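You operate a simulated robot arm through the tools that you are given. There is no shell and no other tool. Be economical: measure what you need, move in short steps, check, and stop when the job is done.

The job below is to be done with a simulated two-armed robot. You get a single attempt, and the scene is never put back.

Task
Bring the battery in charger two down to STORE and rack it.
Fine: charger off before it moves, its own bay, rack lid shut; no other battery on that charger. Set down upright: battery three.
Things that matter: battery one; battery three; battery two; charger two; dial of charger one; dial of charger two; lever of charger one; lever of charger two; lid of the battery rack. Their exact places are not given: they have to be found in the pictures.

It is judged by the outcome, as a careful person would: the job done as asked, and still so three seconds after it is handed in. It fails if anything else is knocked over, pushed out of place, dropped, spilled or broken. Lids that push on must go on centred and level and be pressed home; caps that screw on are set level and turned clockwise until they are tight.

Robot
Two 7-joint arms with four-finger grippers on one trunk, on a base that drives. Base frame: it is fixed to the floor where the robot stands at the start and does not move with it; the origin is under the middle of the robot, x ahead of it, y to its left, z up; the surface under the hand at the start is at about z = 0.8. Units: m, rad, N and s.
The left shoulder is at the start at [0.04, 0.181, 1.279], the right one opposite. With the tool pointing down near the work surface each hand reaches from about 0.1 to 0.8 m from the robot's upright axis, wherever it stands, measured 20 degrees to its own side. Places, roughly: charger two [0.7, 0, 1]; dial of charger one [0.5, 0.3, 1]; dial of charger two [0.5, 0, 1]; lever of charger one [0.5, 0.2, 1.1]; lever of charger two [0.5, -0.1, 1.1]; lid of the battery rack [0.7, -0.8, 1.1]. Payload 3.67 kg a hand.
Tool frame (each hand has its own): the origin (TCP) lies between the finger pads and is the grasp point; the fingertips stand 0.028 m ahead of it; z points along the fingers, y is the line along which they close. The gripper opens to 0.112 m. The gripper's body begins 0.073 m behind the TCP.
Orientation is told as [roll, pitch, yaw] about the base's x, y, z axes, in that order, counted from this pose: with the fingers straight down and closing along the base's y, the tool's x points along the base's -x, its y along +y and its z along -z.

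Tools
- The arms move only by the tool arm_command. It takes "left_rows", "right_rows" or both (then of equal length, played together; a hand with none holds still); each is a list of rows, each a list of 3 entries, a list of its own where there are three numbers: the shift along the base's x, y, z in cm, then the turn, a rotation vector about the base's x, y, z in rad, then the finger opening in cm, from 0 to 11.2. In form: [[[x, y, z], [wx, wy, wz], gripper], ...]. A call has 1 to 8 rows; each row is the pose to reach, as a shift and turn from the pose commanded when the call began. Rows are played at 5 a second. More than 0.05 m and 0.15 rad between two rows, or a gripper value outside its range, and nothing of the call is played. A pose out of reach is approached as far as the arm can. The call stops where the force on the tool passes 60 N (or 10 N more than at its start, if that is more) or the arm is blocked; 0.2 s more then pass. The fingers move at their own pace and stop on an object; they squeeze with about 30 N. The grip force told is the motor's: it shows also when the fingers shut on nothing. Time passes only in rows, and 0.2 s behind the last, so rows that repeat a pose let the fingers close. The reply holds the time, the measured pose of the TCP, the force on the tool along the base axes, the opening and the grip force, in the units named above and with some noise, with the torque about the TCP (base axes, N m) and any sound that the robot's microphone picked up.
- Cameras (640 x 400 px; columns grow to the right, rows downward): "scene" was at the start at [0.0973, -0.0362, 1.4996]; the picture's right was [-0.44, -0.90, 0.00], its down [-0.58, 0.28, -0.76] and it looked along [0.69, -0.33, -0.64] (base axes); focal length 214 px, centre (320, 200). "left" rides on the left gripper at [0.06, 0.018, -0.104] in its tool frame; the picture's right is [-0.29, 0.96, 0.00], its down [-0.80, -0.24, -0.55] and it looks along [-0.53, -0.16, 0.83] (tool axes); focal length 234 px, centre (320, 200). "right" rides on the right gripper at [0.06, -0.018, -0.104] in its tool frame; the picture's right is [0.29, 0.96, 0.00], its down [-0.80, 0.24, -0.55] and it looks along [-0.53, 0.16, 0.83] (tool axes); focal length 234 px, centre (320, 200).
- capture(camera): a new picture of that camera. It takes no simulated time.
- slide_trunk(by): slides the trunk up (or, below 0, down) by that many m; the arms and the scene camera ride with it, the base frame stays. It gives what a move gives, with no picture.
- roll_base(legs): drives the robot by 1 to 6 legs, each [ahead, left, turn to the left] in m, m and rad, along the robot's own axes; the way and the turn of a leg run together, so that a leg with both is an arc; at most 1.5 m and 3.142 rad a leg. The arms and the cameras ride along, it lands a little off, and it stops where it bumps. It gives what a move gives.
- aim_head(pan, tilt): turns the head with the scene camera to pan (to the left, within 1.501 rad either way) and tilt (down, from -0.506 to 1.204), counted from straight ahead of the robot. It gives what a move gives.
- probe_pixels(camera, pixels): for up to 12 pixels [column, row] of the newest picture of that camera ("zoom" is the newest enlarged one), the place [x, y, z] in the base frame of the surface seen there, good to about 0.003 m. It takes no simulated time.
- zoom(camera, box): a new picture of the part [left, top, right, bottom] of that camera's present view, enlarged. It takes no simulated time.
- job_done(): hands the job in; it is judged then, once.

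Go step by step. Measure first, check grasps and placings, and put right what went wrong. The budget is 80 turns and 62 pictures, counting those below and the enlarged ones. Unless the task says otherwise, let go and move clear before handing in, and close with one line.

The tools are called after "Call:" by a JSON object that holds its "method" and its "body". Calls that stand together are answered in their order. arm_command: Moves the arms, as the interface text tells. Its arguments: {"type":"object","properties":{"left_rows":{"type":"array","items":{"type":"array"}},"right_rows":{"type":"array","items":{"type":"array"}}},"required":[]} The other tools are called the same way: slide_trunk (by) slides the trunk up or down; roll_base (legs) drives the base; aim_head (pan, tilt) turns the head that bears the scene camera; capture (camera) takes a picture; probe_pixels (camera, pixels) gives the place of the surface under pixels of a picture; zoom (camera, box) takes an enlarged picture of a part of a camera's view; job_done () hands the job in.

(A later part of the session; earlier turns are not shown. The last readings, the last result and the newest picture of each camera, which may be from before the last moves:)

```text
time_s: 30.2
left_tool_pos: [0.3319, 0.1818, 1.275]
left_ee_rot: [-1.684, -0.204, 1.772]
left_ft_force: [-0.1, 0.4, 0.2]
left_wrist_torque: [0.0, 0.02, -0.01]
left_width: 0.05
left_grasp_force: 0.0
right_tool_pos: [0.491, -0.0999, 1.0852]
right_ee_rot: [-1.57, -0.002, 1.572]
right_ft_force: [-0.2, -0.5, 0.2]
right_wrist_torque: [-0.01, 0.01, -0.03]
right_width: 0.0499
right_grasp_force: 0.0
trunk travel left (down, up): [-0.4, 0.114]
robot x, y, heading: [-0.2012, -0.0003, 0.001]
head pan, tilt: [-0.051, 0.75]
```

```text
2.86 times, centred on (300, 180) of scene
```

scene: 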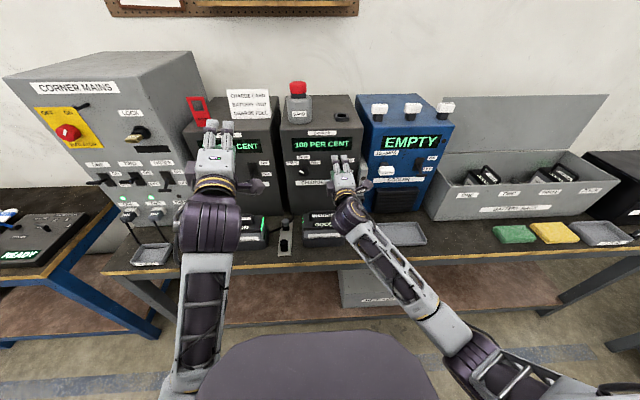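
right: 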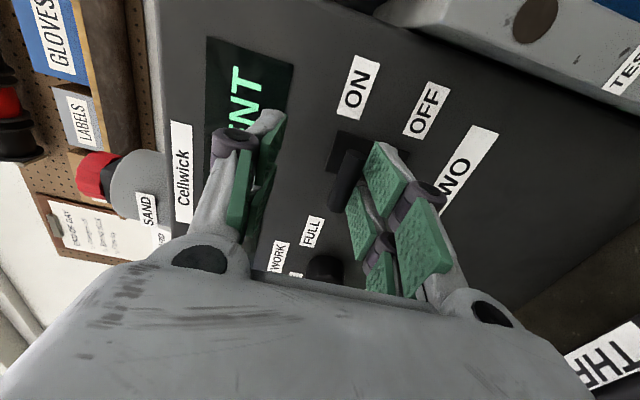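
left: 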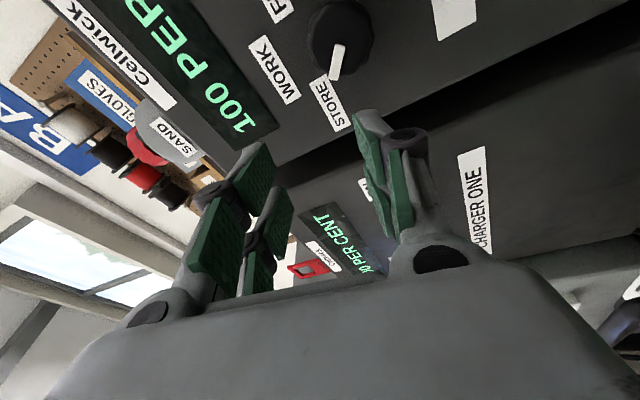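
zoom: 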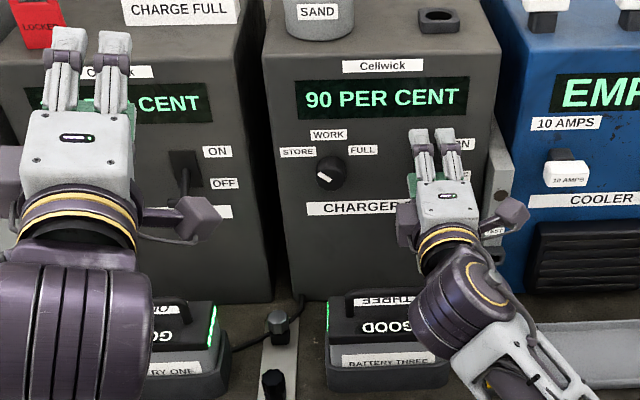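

The display now reads 90 PER CENT, so it is discharging towards storage level. I'll hold and wait longer.

Call:
{"method": "arm_command", "body": {"right_rows": [[[0, 0, 0], [0, 0, 0], 5], [[0, 0, 0], [0, 0, 0], 5], [[0, 0, 0], [0, 0, 0], 5], [[0, 0, 0], [0, 0, 0], 5], [[0, 0, 0], [0, 0, 0], 5], [[0, 0, 0], [0, 0, 0], 5], [[0, 0, 0], [0, 0, 0], 5], [[0, 0, 0], [0, 0, 0], 5]]}}

Call:
{"method": "arm_command", "body": {"right_rows": [[[0, 0, 0], [0, 0, 0], 5], [[0, 0, 0], [0, 0, 0], 5], [[0, 0, 0], [0, 0, 0], 5], [[0, 0, 0], [0, 0, 0], 5], [[0, 0, 0], [0, 0, 0], 5], [[0, 0, 0], [0, 0, 0], 5], [[0, 0, 0], [0, 0, 0], 5], [[0, 0, 0], [0, 0, 0], 5]]}}

Call:
{"method": "arm_command", "body": {"right_rows": [[[0, 0, 0], [0, 0, 0], 5], [[0, 0, 0], [0, 0, 0], 5], [[0, 0, 0], [0, 0, 0], 5], [[0, 0, 0], [0, 0, 0], 5], [[0, 0, 0], [0, 0, 0], 5], [[0, 0, 0], [0, 0, 0], 5], [[0, 0, 0], [0, 0, 0], 5], [[0, 0, 0], [0, 0, 0], 5]]}}

Call:
{"method": "arm_command", "body": {"right_rows": [[[0, 0, 0], [0, 0, 0], 5], [[0, 0, 0], [0, 0, 0], 5], [[0, 0, 0], [0, 0, 0], 5], [[0, 0, 0], [0, 0, 0], 5], [[0, 0, 0], [0, 0, 0], 5], [[0, 0, 0], [0, 0, 0], 5], [[0, 0, 0], [0, 0, 0], 5], [[0, 0, 0], [0, 0, 0], 5]]}}

Call:
{"method": "arm_command", "body": {"right_rows": [[[0, 0, 0], [0, 0, 0], 5], [[0, 0, 0], [0, 0, 0], 5], [[0, 0, 0], [0, 0, 0], 5], [[0, 0, 0], [0, 0, 0], 5], [[0, 0, 0], [0, 0, 0], 5], [[0, 0, 0], [0, 0, 0], 5], [[0, 0, 0], [0, 0, 0], 5], [[0, 0, 0], [0, 0, 0], 5]]}}

Call:
{"method": "capture", "body": {"camera": "scene"}}

Call:
{"method": "probe_pixels", "body": {"camera": "scene", "pixels": [[460, 195], [510, 195], [555, 193], [590, 190], [500, 225], [435, 165], [545, 160], [605, 97], [440, 97], [520, 235]]}}

```text
time_s: 32.0
left_tool_pos: [0.3307, 0.1837, 1.2741]
left_ee_rot: [-1.684, -0.204, 1.771]
left_ft_force: [-0.2, 0.3, 1.1]
left_wrist_torque: [0.02, -0.01, -0.01]
left_width: 0.0501
left_grasp_force: 0.1
right_tool_pos: [0.4904, -0.0995, 1.0854]
right_ee_rot: [-1.571, -0.003, 1.571]
right_ft_force: [-0.2, -0.1, -0.4]
right_wrist_torque: [-0.01, -0.02, 0.01]
right_width: 0.0501
right_grasp_force: 0.1
trunk travel left (down, up): [-0.4, 0.114]
robot x, y, heading: [-0.1994, 0.0039, -0.006]
head pan, tilt: [-0.051, 0.75]
```

```text
time_s: 33.8
left_tool_pos: [0.3305, 0.1838, 1.2743]
left_ee_rot: [-1.685, -0.205, 1.771]
left_ft_force: [-0.6, 0.2, -0.6]
left_wrist_torque: [0.0, 0.0, -0.03]
left_width: 0.0499
left_grasp_force: 0.1
right_tool_pos: [0.49, -0.1001, 1.0858]
right_ee_rot: [-1.571, -0.003, 1.572]
right_ft_force: [0.4, 0.0, -0.2]
right_wrist_torque: [0.0, -0.04, -0.02]
right_width: 0.0498
right_grasp_force: 0.0
trunk travel left (down, up): [-0.4, 0.114]
robot x, y, heading: [-0.2047, -0.0014, -0.007]
head pan, tilt: [-0.051, 0.75]
```

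```text
time_s: 35.6
left_tool_pos: [0.3302, 0.1826, 1.2741]
left_ee_rot: [-1.684, -0.204, 1.77]
left_ft_force: [0.7, 0.0, 0.7]
left_wrist_torque: [0.0, -0.05, 0.01]
left_width: 0.0501
left_grasp_force: 0.1
right_tool_pos: [0.4929, -0.1004, 1.0859]
right_ee_rot: [-1.57, -0.003, 1.569]
right_ft_force: [-0.2, -0.1, -0.4]
right_wrist_torque: [-0.02, -0.02, -0.05]
right_width: 0.0499
right_grasp_force: 0.1
trunk travel left (down, up): [-0.4, 0.114]
robot x, y, heading: [-0.2005, 0.0, -0.004]
head pan, tilt: [-0.051, 0.75]
```

```text
time_s: 37.4
left_tool_pos: [0.3291, 0.1823, 1.2742]
left_ee_rot: [-1.685, -0.204, 1.772]
left_ft_force: [-0.3, 0.2, 0.5]
left_wrist_torque: [-0.02, -0.01, 0.04]
left_width: 0.05
left_grasp_force: 0.1
right_tool_pos: [0.4902, -0.0996, 1.0847]
right_ee_rot: [-1.571, -0.005, 1.57]
right_ft_force: [0.0, 0.4, 0.2]
right_wrist_torque: [-0.02, 0.0, 0.03]
right_width: 0.0498
right_grasp_force: 0.1
trunk travel left (down, up): [-0.4, 0.114]
robot x, y, heading: [-0.2047, -0.0006, -0.005]
head pan, tilt: [-0.051, 0.75]
```

```text
time_s: 39.2
left_tool_pos: [0.3302, 0.1834, 1.2736]
left_ee_rot: [-1.685, -0.206, 1.77]
left_ft_force: [-0.3, -0.3, -0.7]
left_wrist_torque: [0.03, 0.0, 0.02]
left_width: 0.0499
left_grasp_force: 0.0
right_tool_pos: [0.4917, -0.1012, 1.0849]
right_ee_rot: [-1.571, -0.004, 1.57]
right_ft_force: [0.4, 0.4, 0.4]
right_wrist_torque: [-0.02, 0.0, 0.01]
right_width: 0.05
right_grasp_force: 0.0
trunk travel left (down, up): [-0.4, 0.114]
robot x, y, heading: [-0.2022, 0.0025, -0.006]
head pan, tilt: [-0.051, 0.75]
```

```text
31 pictures are left
```

scene: 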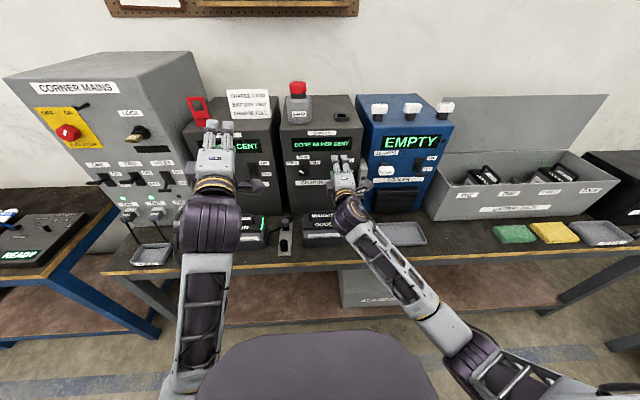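

```text
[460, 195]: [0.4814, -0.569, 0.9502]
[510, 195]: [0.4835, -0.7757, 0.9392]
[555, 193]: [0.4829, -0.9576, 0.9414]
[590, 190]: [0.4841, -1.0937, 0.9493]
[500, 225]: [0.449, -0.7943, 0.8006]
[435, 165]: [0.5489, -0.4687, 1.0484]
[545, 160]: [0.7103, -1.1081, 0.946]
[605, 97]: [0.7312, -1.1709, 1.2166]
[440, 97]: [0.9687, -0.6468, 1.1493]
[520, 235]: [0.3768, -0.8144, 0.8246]
```

The display text has changed; I'll read it enlarged.

Call:
{"method": "zoom", "body": {"camera": "scene", "box": [280, 125, 370, 195]}}

```text
5.71 times, centred on (325, 160) of scene
```

zoom: 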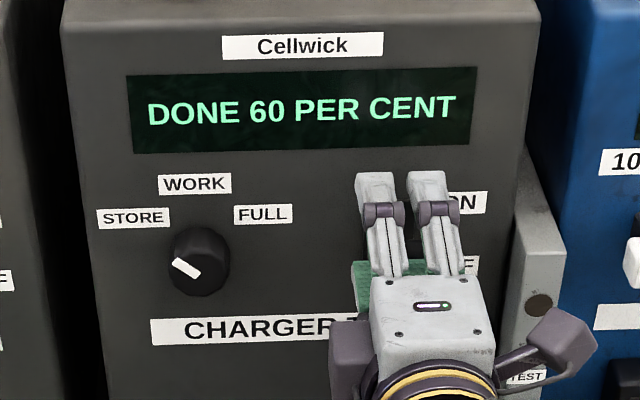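

The charger reads DONE 60 PER CENT. Pushing the lever down to OFF.

Call:
{"method": "arm_command", "body": {"right_rows": [[[0, 0, -2], [0, 0, 0], 5], [[0, 0, -3.5], [0, 0, 0], 5], [[0, 0, -4.5], [0, 0, 0], 5], [[0, 0, -5.5], [0, 0, 0], 5], [[0, 0, -6.3], [0, 0, 0], 5], [[0, 0, -7], [0, 0, 0], 5], [[0, 0, -7], [0, 0, 0], 5]]}}

Call:
{"method": "capture", "body": {"camera": "right"}}

Call:
{"method": "probe_pixels", "body": {"camera": "right", "pixels": [[320, 140], [310, 150], [330, 120], [300, 160], [340, 150]]}}

```text
time_s: 40.8
left_tool_pos: [0.3301, 0.1824, 1.2742]
left_ee_rot: [-1.684, -0.205, 1.772]
left_ft_force: [-0.1, -0.8, 0.1]
left_wrist_torque: [0.04, 0.01, -0.03]
left_width: 0.0499
left_grasp_force: 0.1
right_tool_pos: [0.492, -0.1008, 1.0147]
right_ee_rot: [-1.572, -0.003, 1.57]
right_ft_force: [1.5, -1.7, 2.3]
right_wrist_torque: [0.1, -0.03, -0.05]
right_width: 0.0513
right_grasp_force: 1.2
trunk travel left (down, up): [-0.4, 0.114]
robot x, y, heading: [-0.202, -0.0005, -0.004]
head pan, tilt: [-0.051, 0.75]
```

```text
29 pictures are left
```

right: 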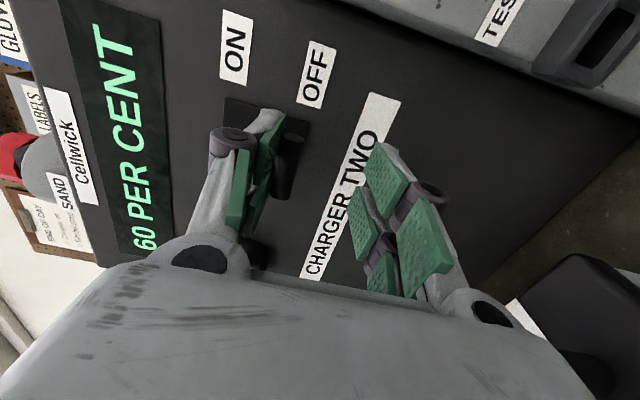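

```text
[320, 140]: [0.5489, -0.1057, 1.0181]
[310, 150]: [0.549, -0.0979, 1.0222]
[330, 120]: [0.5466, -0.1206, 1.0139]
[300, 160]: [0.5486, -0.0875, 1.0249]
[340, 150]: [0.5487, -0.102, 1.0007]
```

The display dropped "DONE" and the lever is back at OFF. I'll retreat the right hand and rotate it to point down, closing along x, above battery three.

Call:
{"method": "arm_command", "body": {"right_rows": [[[0, 0, 1.2], [0, 0, 0], 5], [[-4, 0, 1.2], [0, 0, 0], 5], [[-8, 0, 2], [0, 0, 0], 5], [[-10, 0, 5], [0, 0.14, 0], 6], [[-10, 1, 8], [0, 0.28, 0], 7], [[-10, 2, 11], [0, 0.42, 0], 8], [[-10, 3, 13], [0, 0.56, 0], 8], [[-9, 4, 15], [0, 0.7, 0], 8]]}}

Call:
{"method": "arm_command", "body": {"right_rows": [[[0.3, 0.4, 0], [0, 0.145, 0], 8], [[0.6, 0.8, 0], [0, 0.29, 0], 8], [[1, 1, 0], [0, 0.435, 0], 8], [[1.5, 1.4, 0], [0, 0.58, 0], 8], [[2, 1.8, 0], [0, 0.725, 0], 8], [[2, 2, 0], [0, 0.87, 0], 8], [[2, 2, 0], [0, 0.87, 0], 8]]}}

Call:
{"method": "capture", "body": {"camera": "right"}}

Call:
{"method": "zoom", "body": {"camera": "scene", "box": [260, 110, 380, 260]}}

```text
time_s: 42.6
left_tool_pos: [0.3318, 0.1846, 1.2741]
left_ee_rot: [-1.684, -0.206, 1.77]
left_ft_force: [0.3, 0.4, -0.4]
left_wrist_torque: [-0.01, -0.01, -0.01]
left_width: 0.0499
left_grasp_force: 0.0
right_tool_pos: [0.4029, -0.0581, 1.1651]
right_ee_rot: [-0.867, 0.001, 1.571]
right_ft_force: [-0.1, 0.2, -0.3]
right_wrist_torque: [-0.01, -0.01, -0.04]
right_width: 0.0802
right_grasp_force: 0.0
trunk travel left (down, up): [-0.4, 0.114]
robot x, y, heading: [-0.2032, -0.0013, -0.001]
head pan, tilt: [-0.051, 0.75]
```

```text
time_s: 44.0
left_tool_pos: [0.3197, 0.1786, 1.2789]
left_ee_rot: [-1.693, -0.204, 1.77]
left_ft_force: [0.4, 0.2, -1.3]
left_wrist_torque: [-0.02, 0.02, -0.02]
left_width: 0.0499
left_grasp_force: 0.0
right_tool_pos: [0.5029, -0.0243, 1.1527]
right_ee_rot: [-0.081, -0.047, 1.539]
right_ft_force: [-48.9, -14.7, 4.8]
right_wrist_torque: [0.41, -1.55, -0.08]
right_width: 0.0549
right_grasp_force: 0.0
right hand out of reach, approached as far as the arm can: row 3, 4, 5, 6, 7
trunk travel left (down, up): [-0.4, 0.114]
robot x, y, heading: [-0.2059, -0.0021, -0.007]
head pan, tilt: [-0.051, 0.75]
stopped in row 7 (right hand): the force on the tool passed its limit at 73 N (the readings are from after the stop); the commanded pose is now the measured one
```

```text
28 pictures are left
```

right: 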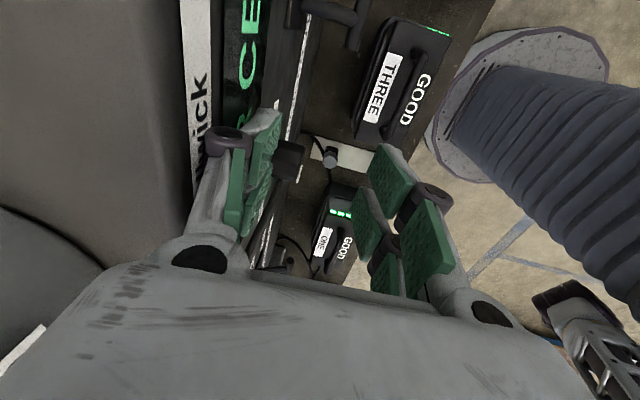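

```text
2.67 times, centred on (320, 185) of scene
```

zoom: 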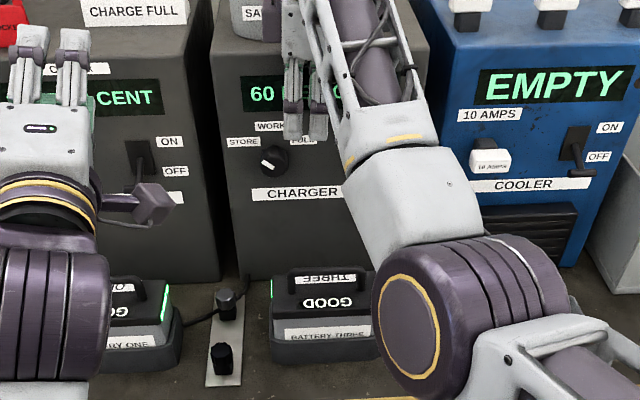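

The arm could not reach that pose well and a finger bumped the charger face (73 N). I'll back off straight away and check that charger, lever and battery are undisturbed.

Call:
{"method": "arm_command", "body": {"right_rows": [[[-2, 0, 0], [0, 0, 0], 5], [[-5, -1, 0], [0, 0, 0], 5], [[-9, -2, 1], [0, 0, 0], 5], [[-12, -4, 2], [0, 0, 0], 5], [[-12, -8, 3], [0, 0, 0], 5], [[-12, -12, 4], [0, 0, 0], 5], [[-12, -16, 5], [0, 0, 0], 5]]}}

Call:
{"method": "capture", "body": {"camera": "scene"}}

Call:
{"method": "probe_pixels", "body": {"camera": "scene", "pixels": [[321, 130], [285, 210], [358, 160], [347, 160], [299, 85], [347, 115]]}}

```text
time_s: 45.6
left_tool_pos: [0.3263, 0.1815, 1.2758]
left_ee_rot: [-1.688, -0.203, 1.771]
left_ft_force: [0.4, -1.0, 0.6]
left_wrist_torque: [-0.02, 0.01, 0.05]
left_width: 0.0501
left_grasp_force: 0.1
right_tool_pos: [0.5144, -0.2004, 1.125]
right_ee_rot: [-0.082, -0.05, 1.542]
right_ft_force: [-30.8, 17.4, 6.6]
right_wrist_torque: [-0.5, -0.91, 0.09]
right_width: 0.0327
right_grasp_force: 0.0
right hand out of reach, approached as far as the arm can: row 1, 2, 3, 4, 5, 6, 7
trunk travel left (down, up): [-0.4, 0.114]
robot x, y, heading: [-0.206, 0.0025, -0.002]
head pan, tilt: [-0.051, 0.75]
```

```text
26 pictures are left
```

scene: 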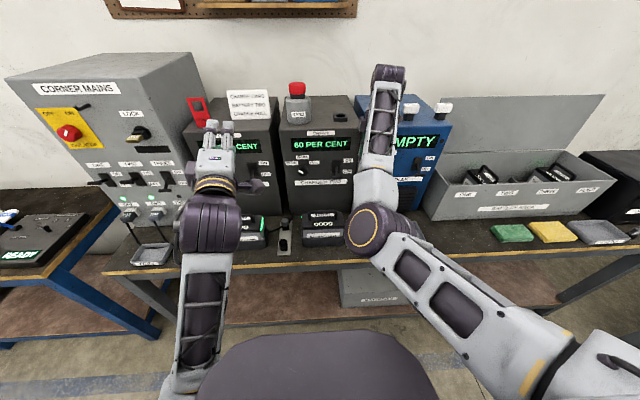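

```text
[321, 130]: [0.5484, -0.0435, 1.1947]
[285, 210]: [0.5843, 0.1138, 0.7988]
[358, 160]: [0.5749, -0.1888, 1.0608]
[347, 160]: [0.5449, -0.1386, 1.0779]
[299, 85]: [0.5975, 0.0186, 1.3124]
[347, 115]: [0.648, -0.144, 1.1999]
```

The hand still presses on the charger front (−31 N) because this wrist configuration cannot retract, so I'll back the base away.

Call:
{"method": "roll_base", "body": {"legs": [[-0.15, 0, 0]]}}

Call:
{"method": "capture", "body": {"camera": "scene"}}

Call:
{"method": "capture", "body": {"camera": "right"}}

```text
time_s: 47.0
left_tool_pos: [0.1827, 0.183, 1.2738]
left_ee_rot: [-1.685, -0.205, 1.771]
left_ft_force: [0.0, -0.2, -0.7]
left_wrist_torque: [-0.03, 0.02, -0.03]
left_width: 0.05
left_grasp_force: 0.0
right_tool_pos: [0.3707, -0.2005, 1.1221]
right_ee_rot: [-0.077, -0.05, 1.541]
right_ft_force: [0.0, 0.3, -0.4]
right_wrist_torque: [0.01, -0.02, -0.02]
right_width: 0.0499
right_grasp_force: 0.2
trunk travel left (down, up): [-0.4, 0.114]
robot x, y, heading: [-0.3542, 0.0007, -0.008]
head pan, tilt: [-0.051, 0.75]
```

```text
25 pictures are left
```

scene: 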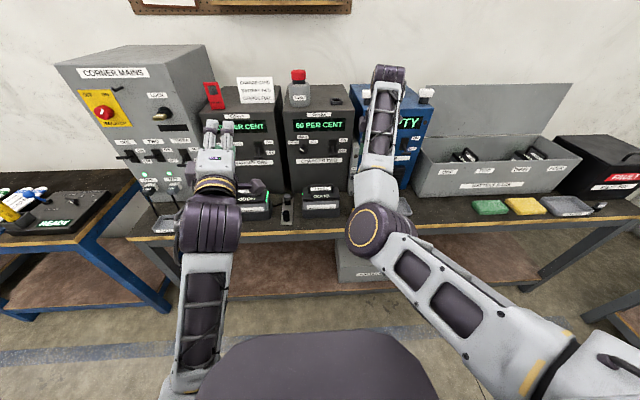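

```text
24 pictures are left
```

right: 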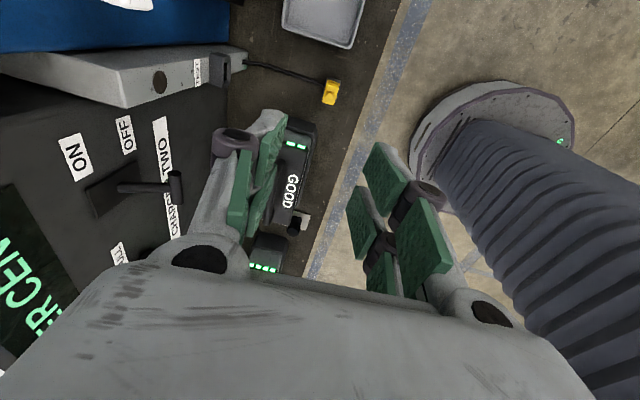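

The hand is free and the charger front is still at x≈0.548, so nothing moved. I'll unwind the wrist by turning −90° about z to a natural pose and see how reachable it is.

Call:
{"method": "arm_command", "body": {"right_rows": [[[-2, -2, 2], [0, 0, -0.145], 8], [[-3, -3, 4], [0, 0, -0.29], 8], [[-4, -4, 6], [0, 0, -0.435], 8], [[-5, -5, 8], [0, 0, -0.58], 8], [[-6, -6, 8], [0, 0, -0.725], 8], [[-7, -7, 8], [0, 0, -0.87], 8], [[-8, -8, 8], [0, 0, -1.015], 8], [[-8, -8, 8], [0, 0, -1.16], 8]]}}

Call:
{"method": "arm_command", "body": {"right_rows": [[[0, 0, 0], [0, 0, -0.14], 8], [[0, 0, 0], [0, 0, -0.28], 8], [[0, 0, 0], [0, 0, -0.4], 8], [[0, 0, 0], [0, 0, -0.4], 8]]}}

```text
time_s: 48.8
left_tool_pos: [0.1811, 0.1818, 1.2725]
left_ee_rot: [-1.687, -0.204, 1.77]
left_ft_force: [0.1, 0.3, 0.7]
left_wrist_torque: [-0.02, -0.03, 0.01]
left_width: 0.0501
left_grasp_force: 0.1
right_tool_pos: [0.3471, -0.3086, 1.1886]
right_ee_rot: [-0.08, -0.048, 0.38]
right_ft_force: [-0.9, 0.4, 0.4]
right_wrist_torque: [-0.01, 0.0, -0.02]
right_width: 0.0799
right_grasp_force: 0.1
right hand out of reach, approached as far as the arm can: row 1, 2, 3, 4, 5, 6, 7, 8
trunk travel left (down, up): [-0.4, 0.114]
robot x, y, heading: [-0.3526, 0.0034, -0.001]
head pan, tilt: [-0.051, 0.75]
```

```text
time_s: 49.8
left_tool_pos: [0.1812, 0.1827, 1.2752]
left_ee_rot: [-1.686, -0.203, 1.769]
left_ft_force: [0.4, 0.4, -0.5]
left_wrist_torque: [-0.03, 0.02, -0.01]
left_width: 0.0497
left_grasp_force: 0.2
right_tool_pos: [0.3463, -0.3094, 1.189]
right_ee_rot: [-0.08, -0.049, -0.019]
right_ft_force: [0.5, 0.1, -0.3]
right_wrist_torque: [-0.03, 0.0, 0.02]
right_width: 0.0801
right_grasp_force: 0.1
trunk travel left (down, up): [-0.4, 0.114]
robot x, y, heading: [-0.3514, 0.0016, -0.002]
head pan, tilt: [-0.051, 0.75]
```

Yaw is back to zero. Testing whether this arm configuration lets the hand retract in x.

Call:
{"method": "arm_command", "body": {"right_rows": [[[-4, 0, 0], [0.04, 0.02, 0], 8], [[-8, 0, 0], [0.08, 0.05, 0], 8], [[-12, 0, 0], [0.08, 0.05, 0], 8], [[-16, 0, 0], [0.08, 0.05, 0], 8], [[-16, 0, 0], [0.08, 0.05, 0], 8]]}}

Call:
{"method": "capture", "body": {"camera": "scene"}}

```text
time_s: 51.0
left_tool_pos: [0.182, 0.1821, 1.274]
left_ee_rot: [-1.685, -0.204, 1.77]
left_ft_force: [-0.3, 0.3, -0.1]
left_wrist_torque: [0.02, 0.02, -0.03]
left_width: 0.0501
left_grasp_force: 0.1
right_tool_pos: [0.2767, -0.4028, 1.1795]
right_ee_rot: [-0.001, 0.003, -0.018]
right_ft_force: [0.3, 0.6, 0.4]
right_wrist_torque: [-0.02, 0.03, -0.01]
right_width: 0.0804
right_grasp_force: 0.1
right hand out of reach, approached as far as the arm can: row 1, 2, 3, 4, 5
trunk travel left (down, up): [-0.4, 0.114]
robot x, y, heading: [-0.3522, 0.0033, -0.004]
head pan, tilt: [-0.051, 0.75]
```

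```text
23 pictures are left
```

scene: 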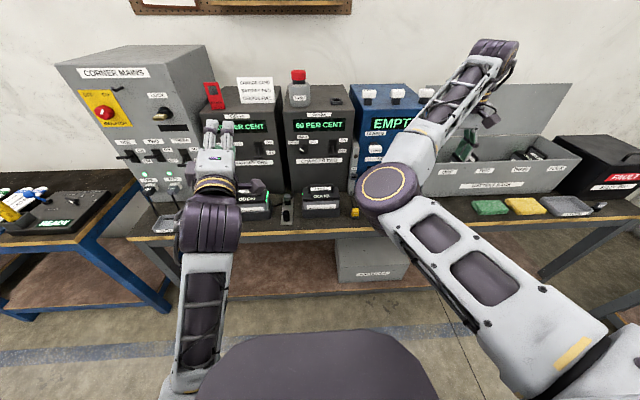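

The elbow has folded inward in this configuration. I'll steer the hand back towards its original start pose (up and back) to restore a good configuration.

Call:
{"method": "arm_command", "body": {"right_rows": [[[0, -1, 4], [0, 0, 0], 8], [[0, -2, 8], [0, 0, 0], 8], [[0, -3, 12], [0, 0, 0], 8], [[0, -4, 16], [0, 0, 0], 8], [[0, -5, 20], [0, 0, 0], 8], [[-4, -6, 22], [0, 0, 0], 8], [[-8, -7, 22], [0, 0, 0], 8], [[-12, -7.5, 22], [0, 0, 0], 8]]}}

Call:
{"method": "arm_command", "body": {"right_rows": [[[-4, 0, 0], [0, 0, 0], 8], [[-8, 0, 0], [0, 0, 0], 8], [[-12, 0, 0], [0, 0, 0], 8], [[-16, 0, 0], [0, 0, 0], 8], [[-16, 0, 0], [0, 0, 0], 8]]}}

Call:
{"method": "capture", "body": {"camera": "scene"}}

```text
time_s: 52.8
left_tool_pos: [0.1793, 0.1812, 1.2746]
left_ee_rot: [-1.688, -0.204, 1.769]
left_ft_force: [-0.2, -0.2, -0.3]
left_wrist_torque: [-0.03, -0.01, 0.0]
left_width: 0.0501
left_grasp_force: 0.1
right_tool_pos: [0.1573, -0.4769, 1.4018]
right_ee_rot: [-0.002, 0.002, -0.02]
right_ft_force: [-0.3, 0.8, -0.5]
right_wrist_torque: [0.01, -0.07, 0.0]
right_width: 0.08
right_grasp_force: 0.0
trunk travel left (down, up): [-0.4, 0.114]
robot x, y, heading: [-0.3493, -0.0037, -0.003]
head pan, tilt: [-0.051, 0.75]
```

```text
time_s: 54.0
left_tool_pos: [0.1816, 0.1816, 1.2737]
left_ee_rot: [-1.684, -0.204, 1.769]
left_ft_force: [-0.7, -0.5, -0.8]
left_wrist_torque: [0.03, -0.04, -0.02]
left_width: 0.0501
left_grasp_force: 0.1
right_tool_pos: [0.0016, -0.4986, 1.4008]
right_ee_rot: [0.0, 0.004, -0.018]
right_ft_force: [0.6, -0.1, -0.1]
right_wrist_torque: [0.03, 0.02, 0.02]
right_width: 0.08
right_grasp_force: 0.0
right hand out of reach, approached as far as the arm can: row 2, 3, 4, 5
trunk travel left (down, up): [-0.4, 0.114]
robot x, y, heading: [-0.3529, 0.0005, -0.006]
head pan, tilt: [-0.051, 0.75]
```

```text
22 pictures are left
```

scene: 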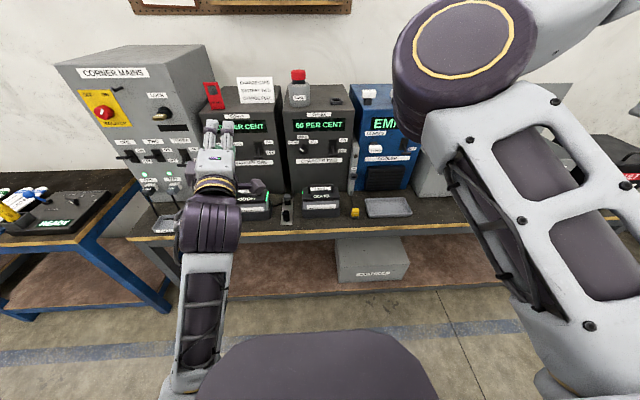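

The posture is still elbow-in but free. I'll raise the trunk 0.11 m for wrist room, then test a tool-down pose in free air in front of the bench.

Call:
{"method": "slide_trunk", "body": {"by": 0.11}}

Call:
{"method": "arm_command", "body": {"right_rows": [[[2, 2, -4], [0, 0, 0], 8], [[4, 4, -8], [0, 0, 0], 8], [[6, 6, -12], [0, 0, 0], 8], [[8, 8, -16], [0, 0, 0], 8], [[10, 10, -20], [0, 0, 0], 8], [[12, 12, -24], [0, 0, 0], 8], [[13, 14, -28], [0, 0, 0], 8], [[14, 16, -32], [0, 0, 0], 8]]}}

Call:
{"method": "arm_command", "body": {"right_rows": [[[0, 1, -3], [0, 0, 0], 8], [[0, 3, -6], [0, 0, 0], 8], [[0, 4, -9], [0, 0, 0], 8]]}}

Call:
{"method": "capture", "body": {"camera": "scene"}}

```text
time_s: 55.5
left_tool_pos: [0.1811, 0.1821, 1.3844]
left_ee_rot: [-1.683, -0.204, 1.77]
left_ft_force: [-0.1, -0.6, -0.4]
left_wrist_torque: [0.06, 0.01, 0.01]
left_width: 0.05
left_grasp_force: 0.0
right_tool_pos: [0.0026, -0.4992, 1.5115]
right_ee_rot: [0.0, 0.002, -0.019]
right_ft_force: [0.0, -0.9, 0.0]
right_wrist_torque: [0.0, -0.03, 0.01]
right_width: 0.0799
right_grasp_force: 0.0
trunk travel left (down, up): [-0.51, 0.004]
robot x, y, heading: [-0.352, -0.0004, -0.004]
head pan, tilt: [-0.051, 0.75]
```

```text
time_s: 57.5
left_tool_pos: [0.1812, 0.18, 1.3832]
left_ee_rot: [-1.683, -0.204, 1.768]
left_ft_force: [0.5, 0.3, -0.5]
left_wrist_torque: [-0.03, 0.03, -0.01]
left_width: 0.05
left_grasp_force: 0.0
right_tool_pos: [0.2216, -0.4256, 1.1528]
right_ee_rot: [-0.012, -0.063, -0.058]
right_ft_force: [-0.3, -0.4, 0.2]
right_wrist_torque: [0.07, 0.0, -0.03]
right_width: 0.0798
right_grasp_force: 0.1
right hand out of reach, approached as far as the arm can: row 1, 2, 3, 4, 5, 6, 7, 8
trunk travel left (down, up): [-0.51, 0.004]
robot x, y, heading: [-0.3506, 0.0034, -0.008]
head pan, tilt: [-0.051, 0.75]
stopped in row 8 (right hand): the arm was blocked; the commanded pose is now the measured one
```

```text
time_s: 58.5
left_tool_pos: [0.1814, 0.1821, 1.3833]
left_ee_rot: [-1.685, -0.205, 1.767]
left_ft_force: [-0.4, 0.4, -0.3]
left_wrist_torque: [-0.03, 0.03, -0.01]
left_width: 0.0497
left_grasp_force: 0.1
right_tool_pos: [0.2215, -0.4249, 1.0846]
right_ee_rot: [-0.054, -0.095, -0.105]
right_ft_force: [-0.3, -0.6, -0.3]
right_wrist_torque: [-0.03, 0.01, -0.02]
right_width: 0.0799
right_grasp_force: 0.0
trunk travel left (down, up): [-0.51, 0.004]
robot x, y, heading: [-0.3527, -0.0012, -0.006]
head pan, tilt: [-0.051, 0.75]
stopped in row 3 (right hand): the arm was blocked; the commanded pose is now the measured one
```

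```text
21 pictures are left
```

scene: 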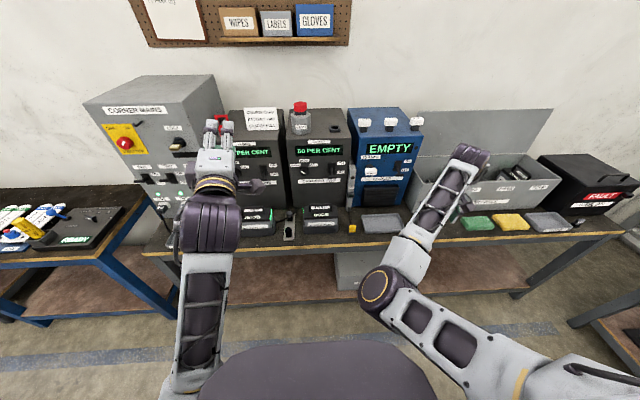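

The right arm is stuck in an elbow-in branch. I'll swing the elbow outward by turning the fingers to point left (+y) while raising the hand, in free air.

Call:
{"method": "arm_command", "body": {"right_rows": [[[0, 0, 3], [0.145, 0.01, 0.01], 8], [[0, 0, 6], [0.29, 0.02, 0.02], 8], [[0, 0, 9], [0.435, 0.03, 0.03], 8], [[0, 0, 12], [0.58, 0.04, 0.04], 8], [[0, 0, 14], [0.725, 0.05, 0.05], 8], [[0, 0, 14], [0.87, 0.05, 0.05], 8], [[0, 0, 14], [1.015, 0.05, 0.05], 8], [[0, 0, 14], [1.16, 0.05, 0.05], 8]]}}

Call:
{"method": "arm_command", "body": {"right_rows": [[[0, 0, 0], [0.14, 0, 0], 8], [[0, 0, 0], [0.28, 0, 0], 8], [[0, 0, 0], [0.42, 0, 0], 8], [[-3, 0, 0], [0.42, 0, 0], 8], [[-6, 0, 0], [0.42, 0, 0], 8], [[-9, 0, 0], [0.42, 0, 0], 8], [[-12, 0, 0], [0.42, 0, 0], 8]]}}

Call:
{"method": "capture", "body": {"camera": "scene"}}

```text
time_s: 60.3
left_tool_pos: [0.1807, 0.1785, 1.3835]
left_ee_rot: [-1.686, -0.206, 1.769]
left_ft_force: [-0.1, -0.3, -0.2]
left_wrist_torque: [0.01, -0.03, 0.05]
left_width: 0.0499
left_grasp_force: 0.0
right_tool_pos: [0.2229, -0.4239, 1.2215]
right_ee_rot: [1.103, 0.068, -0.057]
right_ft_force: [-0.3, -0.3, -0.2]
right_wrist_torque: [0.04, 0.01, 0.01]
right_width: 0.0801
right_grasp_force: 0.0
trunk travel left (down, up): [-0.51, 0.004]
robot x, y, heading: [-0.3515, -0.0013, -0.005]
head pan, tilt: [-0.051, 0.75]
```

```text
time_s: 61.9
left_tool_pos: [0.182, 0.1821, 1.3842]
left_ee_rot: [-1.685, -0.204, 1.768]
left_ft_force: [0.2, 0.6, 0.2]
left_wrist_torque: [-0.03, 0.0, 0.02]
left_width: 0.05
left_grasp_force: 0.1
right_tool_pos: [0.0903, -0.4178, 1.2264]
right_ee_rot: [1.513, 0.086, -0.031]
right_ft_force: [0.2, -1.5, 0.2]
right_wrist_torque: [-0.04, 0.02, 0.0]
right_width: 0.08
right_grasp_force: 0.2
right hand out of reach, approached as far as the arm can: row 2, 3, 4, 5, 6, 7
trunk travel left (down, up): [-0.51, 0.004]
robot x, y, heading: [-0.3482, 0.0027, -0.005]
head pan, tilt: [-0.051, 0.75]
```

```text
20 pictures are left
```

scene: 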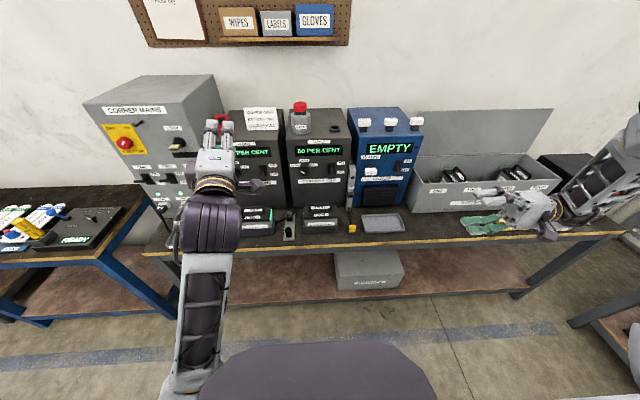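

The elbow is now outside on the right. Rotating the fingers back down from here while moving inward.

Call:
{"method": "arm_command", "body": {"right_rows": [[[0, 1, 1], [-0.145, 0, 0], 8], [[0, 2, 2], [-0.29, 0, 0], 8], [[0, 3, 3], [-0.435, 0, 0], 8], [[0, 4, 4], [-0.58, 0, 0], 8], [[1, 5, 4], [-0.725, 0, 0], 8], [[2, 6, 4], [-0.87, 0, 0], 8], [[3, 7, 4], [-1.015, 0, 0], 8], [[4, 8, 4], [-1.16, 0, 0], 8]]}}

Call:
{"method": "arm_command", "body": {"right_rows": [[[0, 0, 0], [-0.12, -0.02, 0.01], 8], [[0, 0, 0], [-0.24, -0.05, 0.02], 8], [[0, 0, 0], [-0.353, -0.08, 0.03], 8], [[3, 2, -3], [-0.353, -0.08, 0.03], 8], [[6, 4, -6], [-0.353, -0.08, 0.03], 8], [[9, 6, -9], [-0.353, -0.08, 0.03], 8]]}}

```text
time_s: 63.9
left_tool_pos: [0.1815, 0.1809, 1.3826]
left_ee_rot: [-1.685, -0.205, 1.769]
left_ft_force: [0.7, -0.1, 0.0]
left_wrist_torque: [0.01, -0.01, -0.01]
left_width: 0.0497
left_grasp_force: 0.0
right_tool_pos: [0.1089, -0.3536, 1.2101]
right_ee_rot: [0.396, 0.136, -0.141]
right_ft_force: [0.1, -0.5, -0.1]
right_wrist_torque: [0.0, 0.01, 0.06]
right_width: 0.0799
right_grasp_force: 0.1
trunk travel left (down, up): [-0.51, 0.004]
robot x, y, heading: [-0.3527, 0.0009, -0.006]
head pan, tilt: [-0.051, 0.75]
stopped in row 8 (right hand): the arm was blocked; the commanded pose is now the measured one
```

```text
time_s: 64.6
left_tool_pos: [0.1812, 0.1814, 1.3839]
left_ee_rot: [-1.684, -0.204, 1.769]
left_ft_force: [0.4, 0.9, -0.2]
left_wrist_torque: [-0.01, -0.01, 0.01]
left_width: 0.0499
left_grasp_force: 0.1
right_tool_pos: [0.0645, -0.367, 1.1335]
right_ee_rot: [0.142, 0.224, -0.184]
right_ft_force: [-0.1, 0.3, 0.5]
right_wrist_torque: [0.0, -0.02, -0.04]
right_width: 0.0801
right_grasp_force: 0.0
right hand out of reach, approached as far as the arm can: row 3
trunk travel left (down, up): [-0.51, 0.004]
robot x, y, heading: [-0.3527, -0.0019, -0.008]
head pan, tilt: [-0.051, 0.75]
stopped in row 3 (right hand): the arm was blocked; the commanded pose is now the measured one
```

The right arm is blocked again near fingers-down. Looking at its posture.

Call:
{"method": "aim_head", "body": {"pan": -0.7, "tilt": 0.8}}

Call:
{"method": "capture", "body": {"camera": "scene"}}

```text
time_s: 65.6
left_tool_pos: [0.1801, 0.182, 1.3842]
left_ee_rot: [-1.684, -0.204, 1.768]
left_ft_force: [-0.4, -0.6, 0.0]
left_wrist_torque: [0.02, -0.01, 0.02]
left_width: 0.05
left_grasp_force: 0.0
right_tool_pos: [0.0645, -0.3665, 1.1337]
right_ee_rot: [0.14, 0.225, -0.183]
right_ft_force: [0.3, -0.3, 0.0]
right_wrist_torque: [-0.03, 0.03, 0.03]
right_width: 0.0802
right_grasp_force: 0.0
trunk travel left (down, up): [-0.51, 0.004]
robot x, y, heading: [-0.3556, -0.0009, -0.004]
head pan, tilt: [-0.7, 0.799]
```

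```text
19 pictures are left
```

scene: 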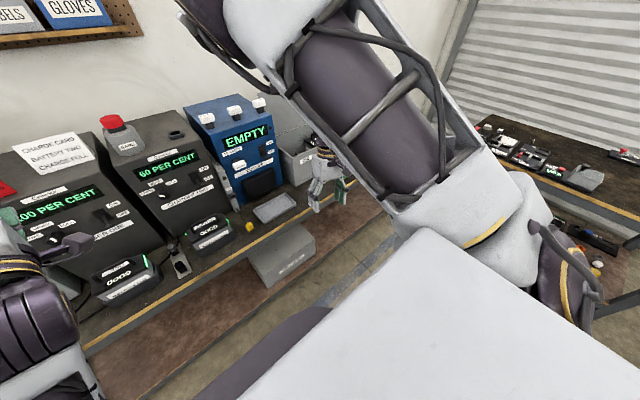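

The arm is back in its original branch but the forearm is close to the head. I'll move the hand forward and away, straightening the orientation gradually.

Call:
{"method": "arm_command", "body": {"right_rows": [[[3, -1, 2], [0, 0, 0], 8], [[6, -2, 3], [0, 0, 0], 8], [[9, -2, 3], [0, 0, 0], 8], [[12, -2, 3], [-0.05, -0.08, 0.06], 8], [[15, -2, 3], [-0.1, -0.15, 0.12], 8], [[17, -1, 3], [-0.14, -0.22, 0.18], 8], [[19, 0, 3], [-0.14, -0.22, 0.18], 8]]}}

```text
time_s: 67.2
left_tool_pos: [0.1812, 0.1827, 1.3845]
left_ee_rot: [-1.685, -0.204, 1.768]
left_ft_force: [0.7, 0.2, 0.0]
left_wrist_torque: [0.03, 0.01, -0.04]
left_width: 0.0499
left_grasp_force: 0.1
right_tool_pos: [0.2558, -0.3692, 1.1664]
right_ee_rot: [0.032, -0.013, -0.02]
right_ft_force: [-0.6, -0.7, 1.0]
right_wrist_torque: [0.01, 0.05, 0.01]
right_width: 0.0799
right_grasp_force: 0.0
trunk travel left (down, up): [-0.51, 0.004]
robot x, y, heading: [-0.3526, -0.0011, -0.002]
head pan, tilt: [-0.7, 0.799]
```

The right hand now follows freely with fingers down. Turning it 90° about z so that it closes along x for the handle.

Call:
{"method": "arm_command", "body": {"right_rows": [[[0, 1, 0], [0, 0, 0.145], 8], [[0, 2, 0], [0, 0, 0.29], 8], [[0, 3, 0], [0, 0, 0.435], 8], [[0, 4, 0], [0, 0, 0.58], 8], [[0, 5, 0], [0, 0, 0.725], 8], [[0, 6, 0], [0, 0, 0.87], 8], [[0, 7, 0], [0, 0, 1.015], 8], [[0, 8, 0], [0, 0, 1.16], 8]]}}

Call:
{"method": "arm_command", "body": {"right_rows": [[[0, 1, 0], [0, 0, 0.145], 8], [[0, 2, 0], [0, 0, 0.29], 8], [[0, 3, 0], [-0.02, 0, 0.43], 8], [[0, 5, 0], [-0.02, 0, 0.43], 8], [[0, 7, 0], [-0.02, 0, 0.43], 8]]}}

Call:
{"method": "capture", "body": {"camera": "right"}}

```text
time_s: 69.0
left_tool_pos: [0.1813, 0.1819, 1.3849]
left_ee_rot: [-1.685, -0.204, 1.768]
left_ft_force: [0.9, -0.4, -0.3]
left_wrist_torque: [0.02, -0.02, 0.0]
left_width: 0.0501
left_grasp_force: 0.0
right_tool_pos: [0.2737, -0.3141, 1.167]
right_ee_rot: [0.025, -0.03, 1.135]
right_ft_force: [0.1, 0.5, 0.5]
right_wrist_torque: [-0.04, -0.01, -0.03]
right_width: 0.0801
right_grasp_force: 0.0
right hand out of reach, approached as far as the arm can: row 5, 6, 7, 8
trunk travel left (down, up): [-0.51, 0.004]
robot x, y, heading: [-0.3532, -0.0007, -0.004]
head pan, tilt: [-0.7, 0.799]
```

```text
time_s: 70.2
left_tool_pos: [0.1806, 0.1831, 1.383]
left_ee_rot: [-1.685, -0.204, 1.768]
left_ft_force: [0.0, 0.9, -0.1]
left_wrist_torque: [-0.03, 0.01, -0.02]
left_width: 0.0499
left_grasp_force: 0.0
right_tool_pos: [0.3129, -0.2843, 1.165]
right_ee_rot: [0.015, 0.002, 1.566]
right_ft_force: [0.4, 0.9, 0.1]
right_wrist_torque: [-0.03, 0.04, -0.02]
right_width: 0.08
right_grasp_force: 0.1
right hand out of reach, approached as far as the arm can: row 1, 2, 3, 4, 5
trunk travel left (down, up): [-0.51, 0.004]
robot x, y, heading: [-0.3526, 0.0004, -0.005]
head pan, tilt: [-0.7, 0.799]
```

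```text
18 pictures are left
```

right: 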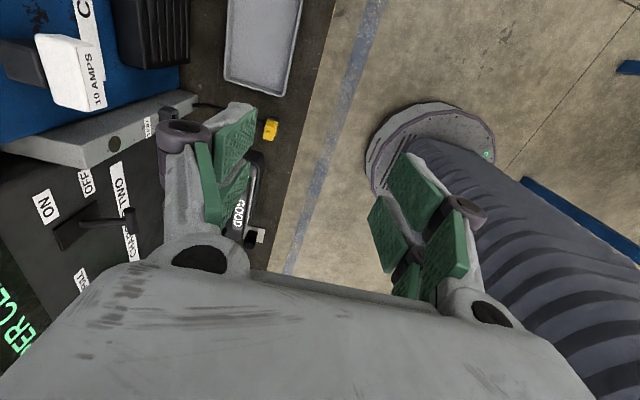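

The yaw reaches the turn but drifts outward. Testing whether a lower hand frees it.

Call:
{"method": "arm_command", "body": {"right_rows": [[[0, 0, -3], [0, 0, 0], 8], [[0, 0, -6], [0, 0, 0], 8], [[0, 0, -9], [0, 0, 0], 8], [[-3, 0, -9], [0, 0, 0], 8], [[-6, 0, -9], [0, 0, 0], 8]]}}

```text
time_s: 71.4
left_tool_pos: [0.1802, 0.1806, 1.3845]
left_ee_rot: [-1.686, -0.204, 1.767]
left_ft_force: [-0.1, 0.2, -0.6]
left_wrist_torque: [-0.03, -0.04, 0.02]
left_width: 0.0501
left_grasp_force: 0.0
right_tool_pos: [0.2759, -0.309, 1.0705]
right_ee_rot: [0.014, 0.008, 1.577]
right_ft_force: [0.2, 0.3, 0.2]
right_wrist_torque: [0.01, 0.02, 0.01]
right_width: 0.0803
right_grasp_force: 0.1
right hand out of reach, approached as far as the arm can: row 4, 5
trunk travel left (down, up): [-0.51, 0.004]
robot x, y, heading: [-0.3518, -0.0038, -0.004]
head pan, tilt: [-0.7, 0.799]
```

Yaw +90° sits at a wrist limit, so I'll turn the other way to −90° and see if that's free.

Call:
{"method": "arm_command", "body": {"right_rows": [[[0, -1, 0.5], [0, 0, -0.148], 8], [[0, -2, 1], [0, 0, -0.296], 8], [[0, -3, 2], [0, 0, -0.444], 8], [[0, -4, 3], [0, 0, -0.592], 8], [[0, -5, 4], [0, 0, -0.74], 8], [[0, -5, 4], [0, 0, -0.888], 8], [[0, -5, 4], [0, 0, -1.036], 8], [[0, -5, 4], [0, 0, -1.184], 8]]}}

Call:
{"method": "arm_command", "body": {"right_rows": [[[0, 0, 0], [0, 0, -0.148], 8], [[0, 0, 0], [0, 0, -0.296], 8], [[0, 0, 0], [0, 0, -0.444], 8], [[0, 0, 0], [0, 0, -0.592], 8], [[0, 0, 0], [0, 0, -0.74], 8], [[0, 0, 0], [0, 0, -0.888], 8], [[0, 0, 0], [0, 0, -1.036], 8], [[0, 0, 0], [0, 0, -1.184], 8]]}}

Call:
{"method": "arm_command", "body": {"right_rows": [[[0, 0, 0], [0, 0, -0.14], 8], [[0, 0, 0], [0, 0, -0.28], 8], [[0, 0, 0], [0, 0, -0.42], 8], [[0, 0, 0], [0, 0, -0.56], 8], [[0, 0, 0], [0, 0, -0.7], 8], [[0, 0, 0], [-0.02, 0, -0.78], 8], [[0, 3, 0], [-0.02, 0, -0.78], 8], [[0, 6, 0], [-0.02, 0, -0.78], 8]]}}

Call:
{"method": "capture", "body": {"camera": "right"}}

```text
time_s: 73.2
left_tool_pos: [0.1801, 0.1818, 1.3843]
left_ee_rot: [-1.684, -0.205, 1.767]
left_ft_force: [-0.7, 0.1, 0.4]
left_wrist_torque: [0.02, 0.02, 0.02]
left_width: 0.0499
left_grasp_force: 0.0
right_tool_pos: [0.2757, -0.3586, 1.1108]
right_ee_rot: [0.013, 0.01, 0.394]
right_ft_force: [-0.1, 0.4, 0.2]
right_wrist_torque: [0.01, 0.0, 0.01]
right_width: 0.0802
right_grasp_force: 0.0
trunk travel left (down, up): [-0.51, 0.004]
robot x, y, heading: [-0.3482, -0.0013, -0.005]
head pan, tilt: [-0.7, 0.799]
```

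```text
time_s: 75.0
left_tool_pos: [0.1809, 0.182, 1.3839]
left_ee_rot: [-1.682, -0.204, 1.768]
left_ft_force: [-0.6, 0.2, -0.2]
left_wrist_torque: [-0.03, 0.03, 0.0]
left_width: 0.0501
left_grasp_force: 0.0
right_tool_pos: [0.2747, -0.3583, 1.111]
right_ee_rot: [0.013, 0.012, -0.792]
right_ft_force: [0.2, -0.3, -0.5]
right_wrist_torque: [-0.04, 0.0, -0.01]
right_width: 0.0801
right_grasp_force: 0.0
trunk travel left (down, up): [-0.51, 0.004]
robot x, y, heading: [-0.3545, 0.0038, -0.002]
head pan, tilt: [-0.7, 0.799]
```

```text
time_s: 76.8
left_tool_pos: [0.1802, 0.1809, 1.3842]
left_ee_rot: [-1.685, -0.204, 1.768]
left_ft_force: [0.7, 0.1, 0.4]
left_wrist_torque: [0.02, 0.01, -0.04]
left_width: 0.0499
left_grasp_force: 0.1
right_tool_pos: [0.2821, -0.3105, 1.1092]
right_ee_rot: [0.002, -0.002, -1.577]
right_ft_force: [-0.7, -0.2, 0.9]
right_wrist_torque: [-0.04, 0.0, 0.02]
right_width: 0.0801
right_grasp_force: 0.2
right hand out of reach, approached as far as the arm can: row 8
trunk travel left (down, up): [-0.51, 0.004]
robot x, y, heading: [-0.3538, 0.0023, -0.005]
head pan, tilt: [-0.7, 0.799]
```

```text
17 pictures are left
```

right: 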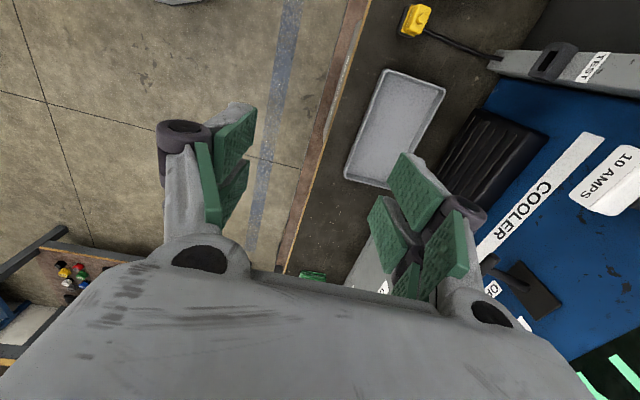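

Yaw −90° works at robot-relative y about −0.35. I'll pull the hand back 3 cm and use the base to carry it above battery three, then look.

Call:
{"method": "arm_command", "body": {"right_rows": [[[0, -1.5, 0], [0, 0, 0], 8], [[0, -3, 0], [0, 0, 0], 8], [[0, -3, 0], [0, 0, 0], 8]]}}

Call:
{"method": "roll_base", "body": {"legs": [[0, 0.3, 0], [0.1, 0, 0]]}}

Call:
{"method": "aim_head", "body": {"pan": -0.45, "tilt": 0.8}}

Call:
{"method": "capture", "body": {"camera": "scene"}}

Call:
{"method": "capture", "body": {"camera": "right"}}

```text
time_s: 77.6
left_tool_pos: [0.18, 0.1829, 1.3846]
left_ee_rot: [-1.686, -0.205, 1.768]
left_ft_force: [-0.7, -0.4, -0.3]
left_wrist_torque: [-0.01, 0.02, 0.03]
left_width: 0.05
left_grasp_force: 0.0
right_tool_pos: [0.2833, -0.3393, 1.1108]
right_ee_rot: [0.005, -0.009, -1.572]
right_ft_force: [-0.6, 0.4, -1.2]
right_wrist_torque: [-0.01, -0.01, -0.02]
right_width: 0.0798
right_grasp_force: 0.1
trunk travel left (down, up): [-0.51, 0.004]
robot x, y, heading: [-0.3504, -0.0014, -0.008]
head pan, tilt: [-0.7, 0.799]
```

```text
time_s: 80.5
left_tool_pos: [0.2791, 0.48, 1.384]
left_ee_rot: [-1.686, -0.202, 1.766]
left_ft_force: [0.3, -0.4, -1.0]
left_wrist_torque: [-0.02, -0.01, -0.01]
left_width: 0.0501
left_grasp_force: 0.0
right_tool_pos: [0.3817, -0.0417, 1.1117]
right_ee_rot: [0.007, -0.008, -1.573]
right_ft_force: [0.9, 1.0, -0.7]
right_wrist_torque: [-0.02, -0.01, 0.0]
right_width: 0.0801
right_grasp_force: 0.0
trunk travel left (down, up): [-0.51, 0.004]
robot x, y, heading: [-0.2509, 0.2999, -0.008]
head pan, tilt: [-0.7, 0.799]
```

```text
time_s: 81.2
left_tool_pos: [0.2841, 0.4784, 1.3844]
left_ee_rot: [-1.683, -0.204, 1.766]
left_ft_force: [0.4, 0.2, 0.9]
left_wrist_torque: [0.01, -0.02, 0.0]
left_width: 0.0499
left_grasp_force: 0.0
right_tool_pos: [0.3849, -0.0421, 1.1096]
right_ee_rot: [0.003, -0.008, -1.572]
right_ft_force: [-0.1, 0.1, 0.9]
right_wrist_torque: [0.0, 0.03, -0.01]
right_width: 0.0799
right_grasp_force: 0.1
trunk travel left (down, up): [-0.51, 0.004]
robot x, y, heading: [-0.2496, 0.3018, -0.009]
head pan, tilt: [-0.45, 0.799]
```

```text
16 pictures are left
```

scene: 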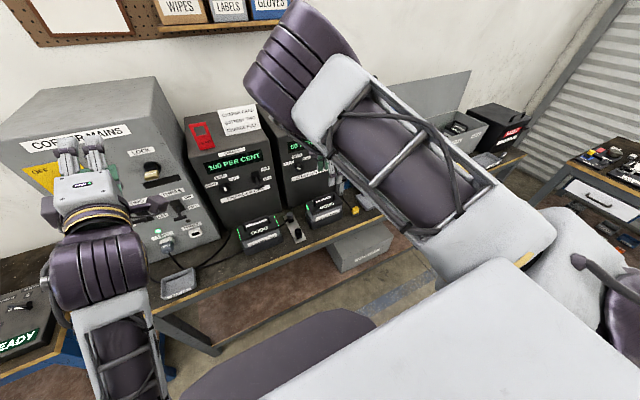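

```text
15 pictures are left
```

right: 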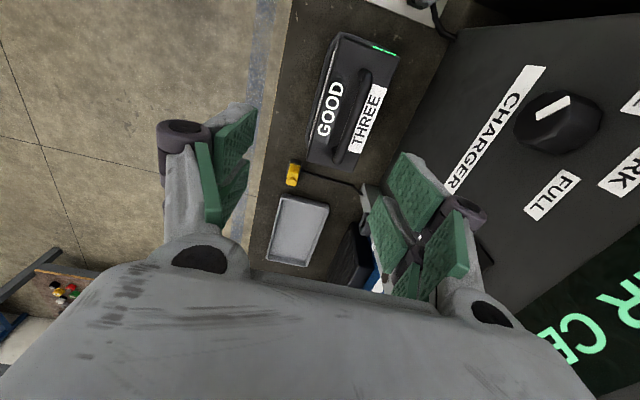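

Battery three's handle is visible in the right wrist view as a bar from about (365,75) to (340,155). Probing it and the scene for position.

Call:
{"method": "probe_pixels", "body": {"camera": "right", "pixels": [[364, 78], [356, 105], [349, 125], [342, 145], [338, 158], [345, 40], [390, 55], [315, 155], [360, 160], [330, 110], [368, 70], [385, 48]]}}

Call:
{"method": "zoom", "body": {"camera": "right", "box": [270, 10, 430, 190]}}

```text
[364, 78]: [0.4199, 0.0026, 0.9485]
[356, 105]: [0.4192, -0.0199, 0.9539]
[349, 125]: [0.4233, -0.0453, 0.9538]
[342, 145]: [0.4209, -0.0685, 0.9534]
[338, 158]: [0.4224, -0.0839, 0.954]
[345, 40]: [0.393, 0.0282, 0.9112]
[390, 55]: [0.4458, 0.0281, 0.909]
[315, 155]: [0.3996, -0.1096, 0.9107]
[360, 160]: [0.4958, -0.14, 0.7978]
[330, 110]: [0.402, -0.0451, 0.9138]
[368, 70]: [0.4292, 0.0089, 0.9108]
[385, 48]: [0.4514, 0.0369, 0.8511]
```

```text
2.22 times, centred on (350, 100) of right
```

zoom: 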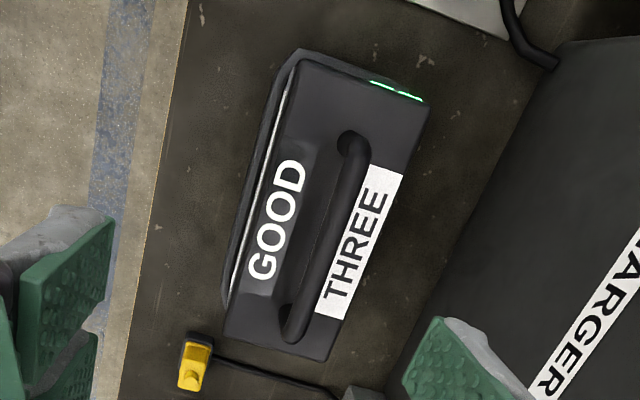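

The handle bar runs along y, centred at (0.4205, −0.042), top at z≈0.954, above the battery top at 0.912. Descending to grasp with the TCP at z 0.945.

Call:
{"method": "arm_command", "body": {"right_rows": [[[2, 0, -3], [0, 0, 0], 6], [[3.6, 0, -6], [0, 0, 0], 6], [[3.6, 0, -9], [0, 0, 0], 6], [[3.6, 0, -12], [0, 0, 0], 6], [[3.6, 0, -14], [0, 0, 0], 6], [[3.6, 0, -14], [0, 0, 0], 6]]}}

Call:
{"method": "capture", "body": {"camera": "right"}}

```text
time_s: 82.6
left_tool_pos: [0.2806, 0.4793, 1.3847]
left_ee_rot: [-1.685, -0.202, 1.767]
left_ft_force: [0.0, -0.4, -0.7]
left_wrist_torque: [-0.03, -0.03, -0.01]
left_width: 0.0498
left_grasp_force: 0.0
right_tool_pos: [0.4189, -0.0419, 0.9704]
right_ee_rot: [0.006, -0.007, -1.571]
right_ft_force: [-0.2, 0.1, 0.4]
right_wrist_torque: [0.03, -0.04, 0.01]
right_width: 0.06
right_grasp_force: 0.0
trunk travel left (down, up): [-0.51, 0.004]
robot x, y, heading: [-0.252, 0.2979, -0.008]
head pan, tilt: [-0.45, 0.799]
```

```text
13 pictures are left
```

right: 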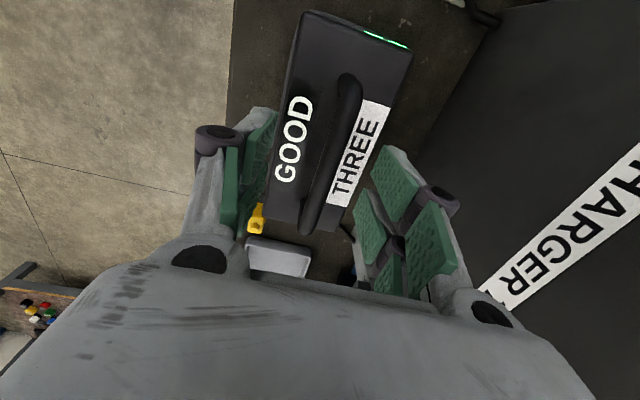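

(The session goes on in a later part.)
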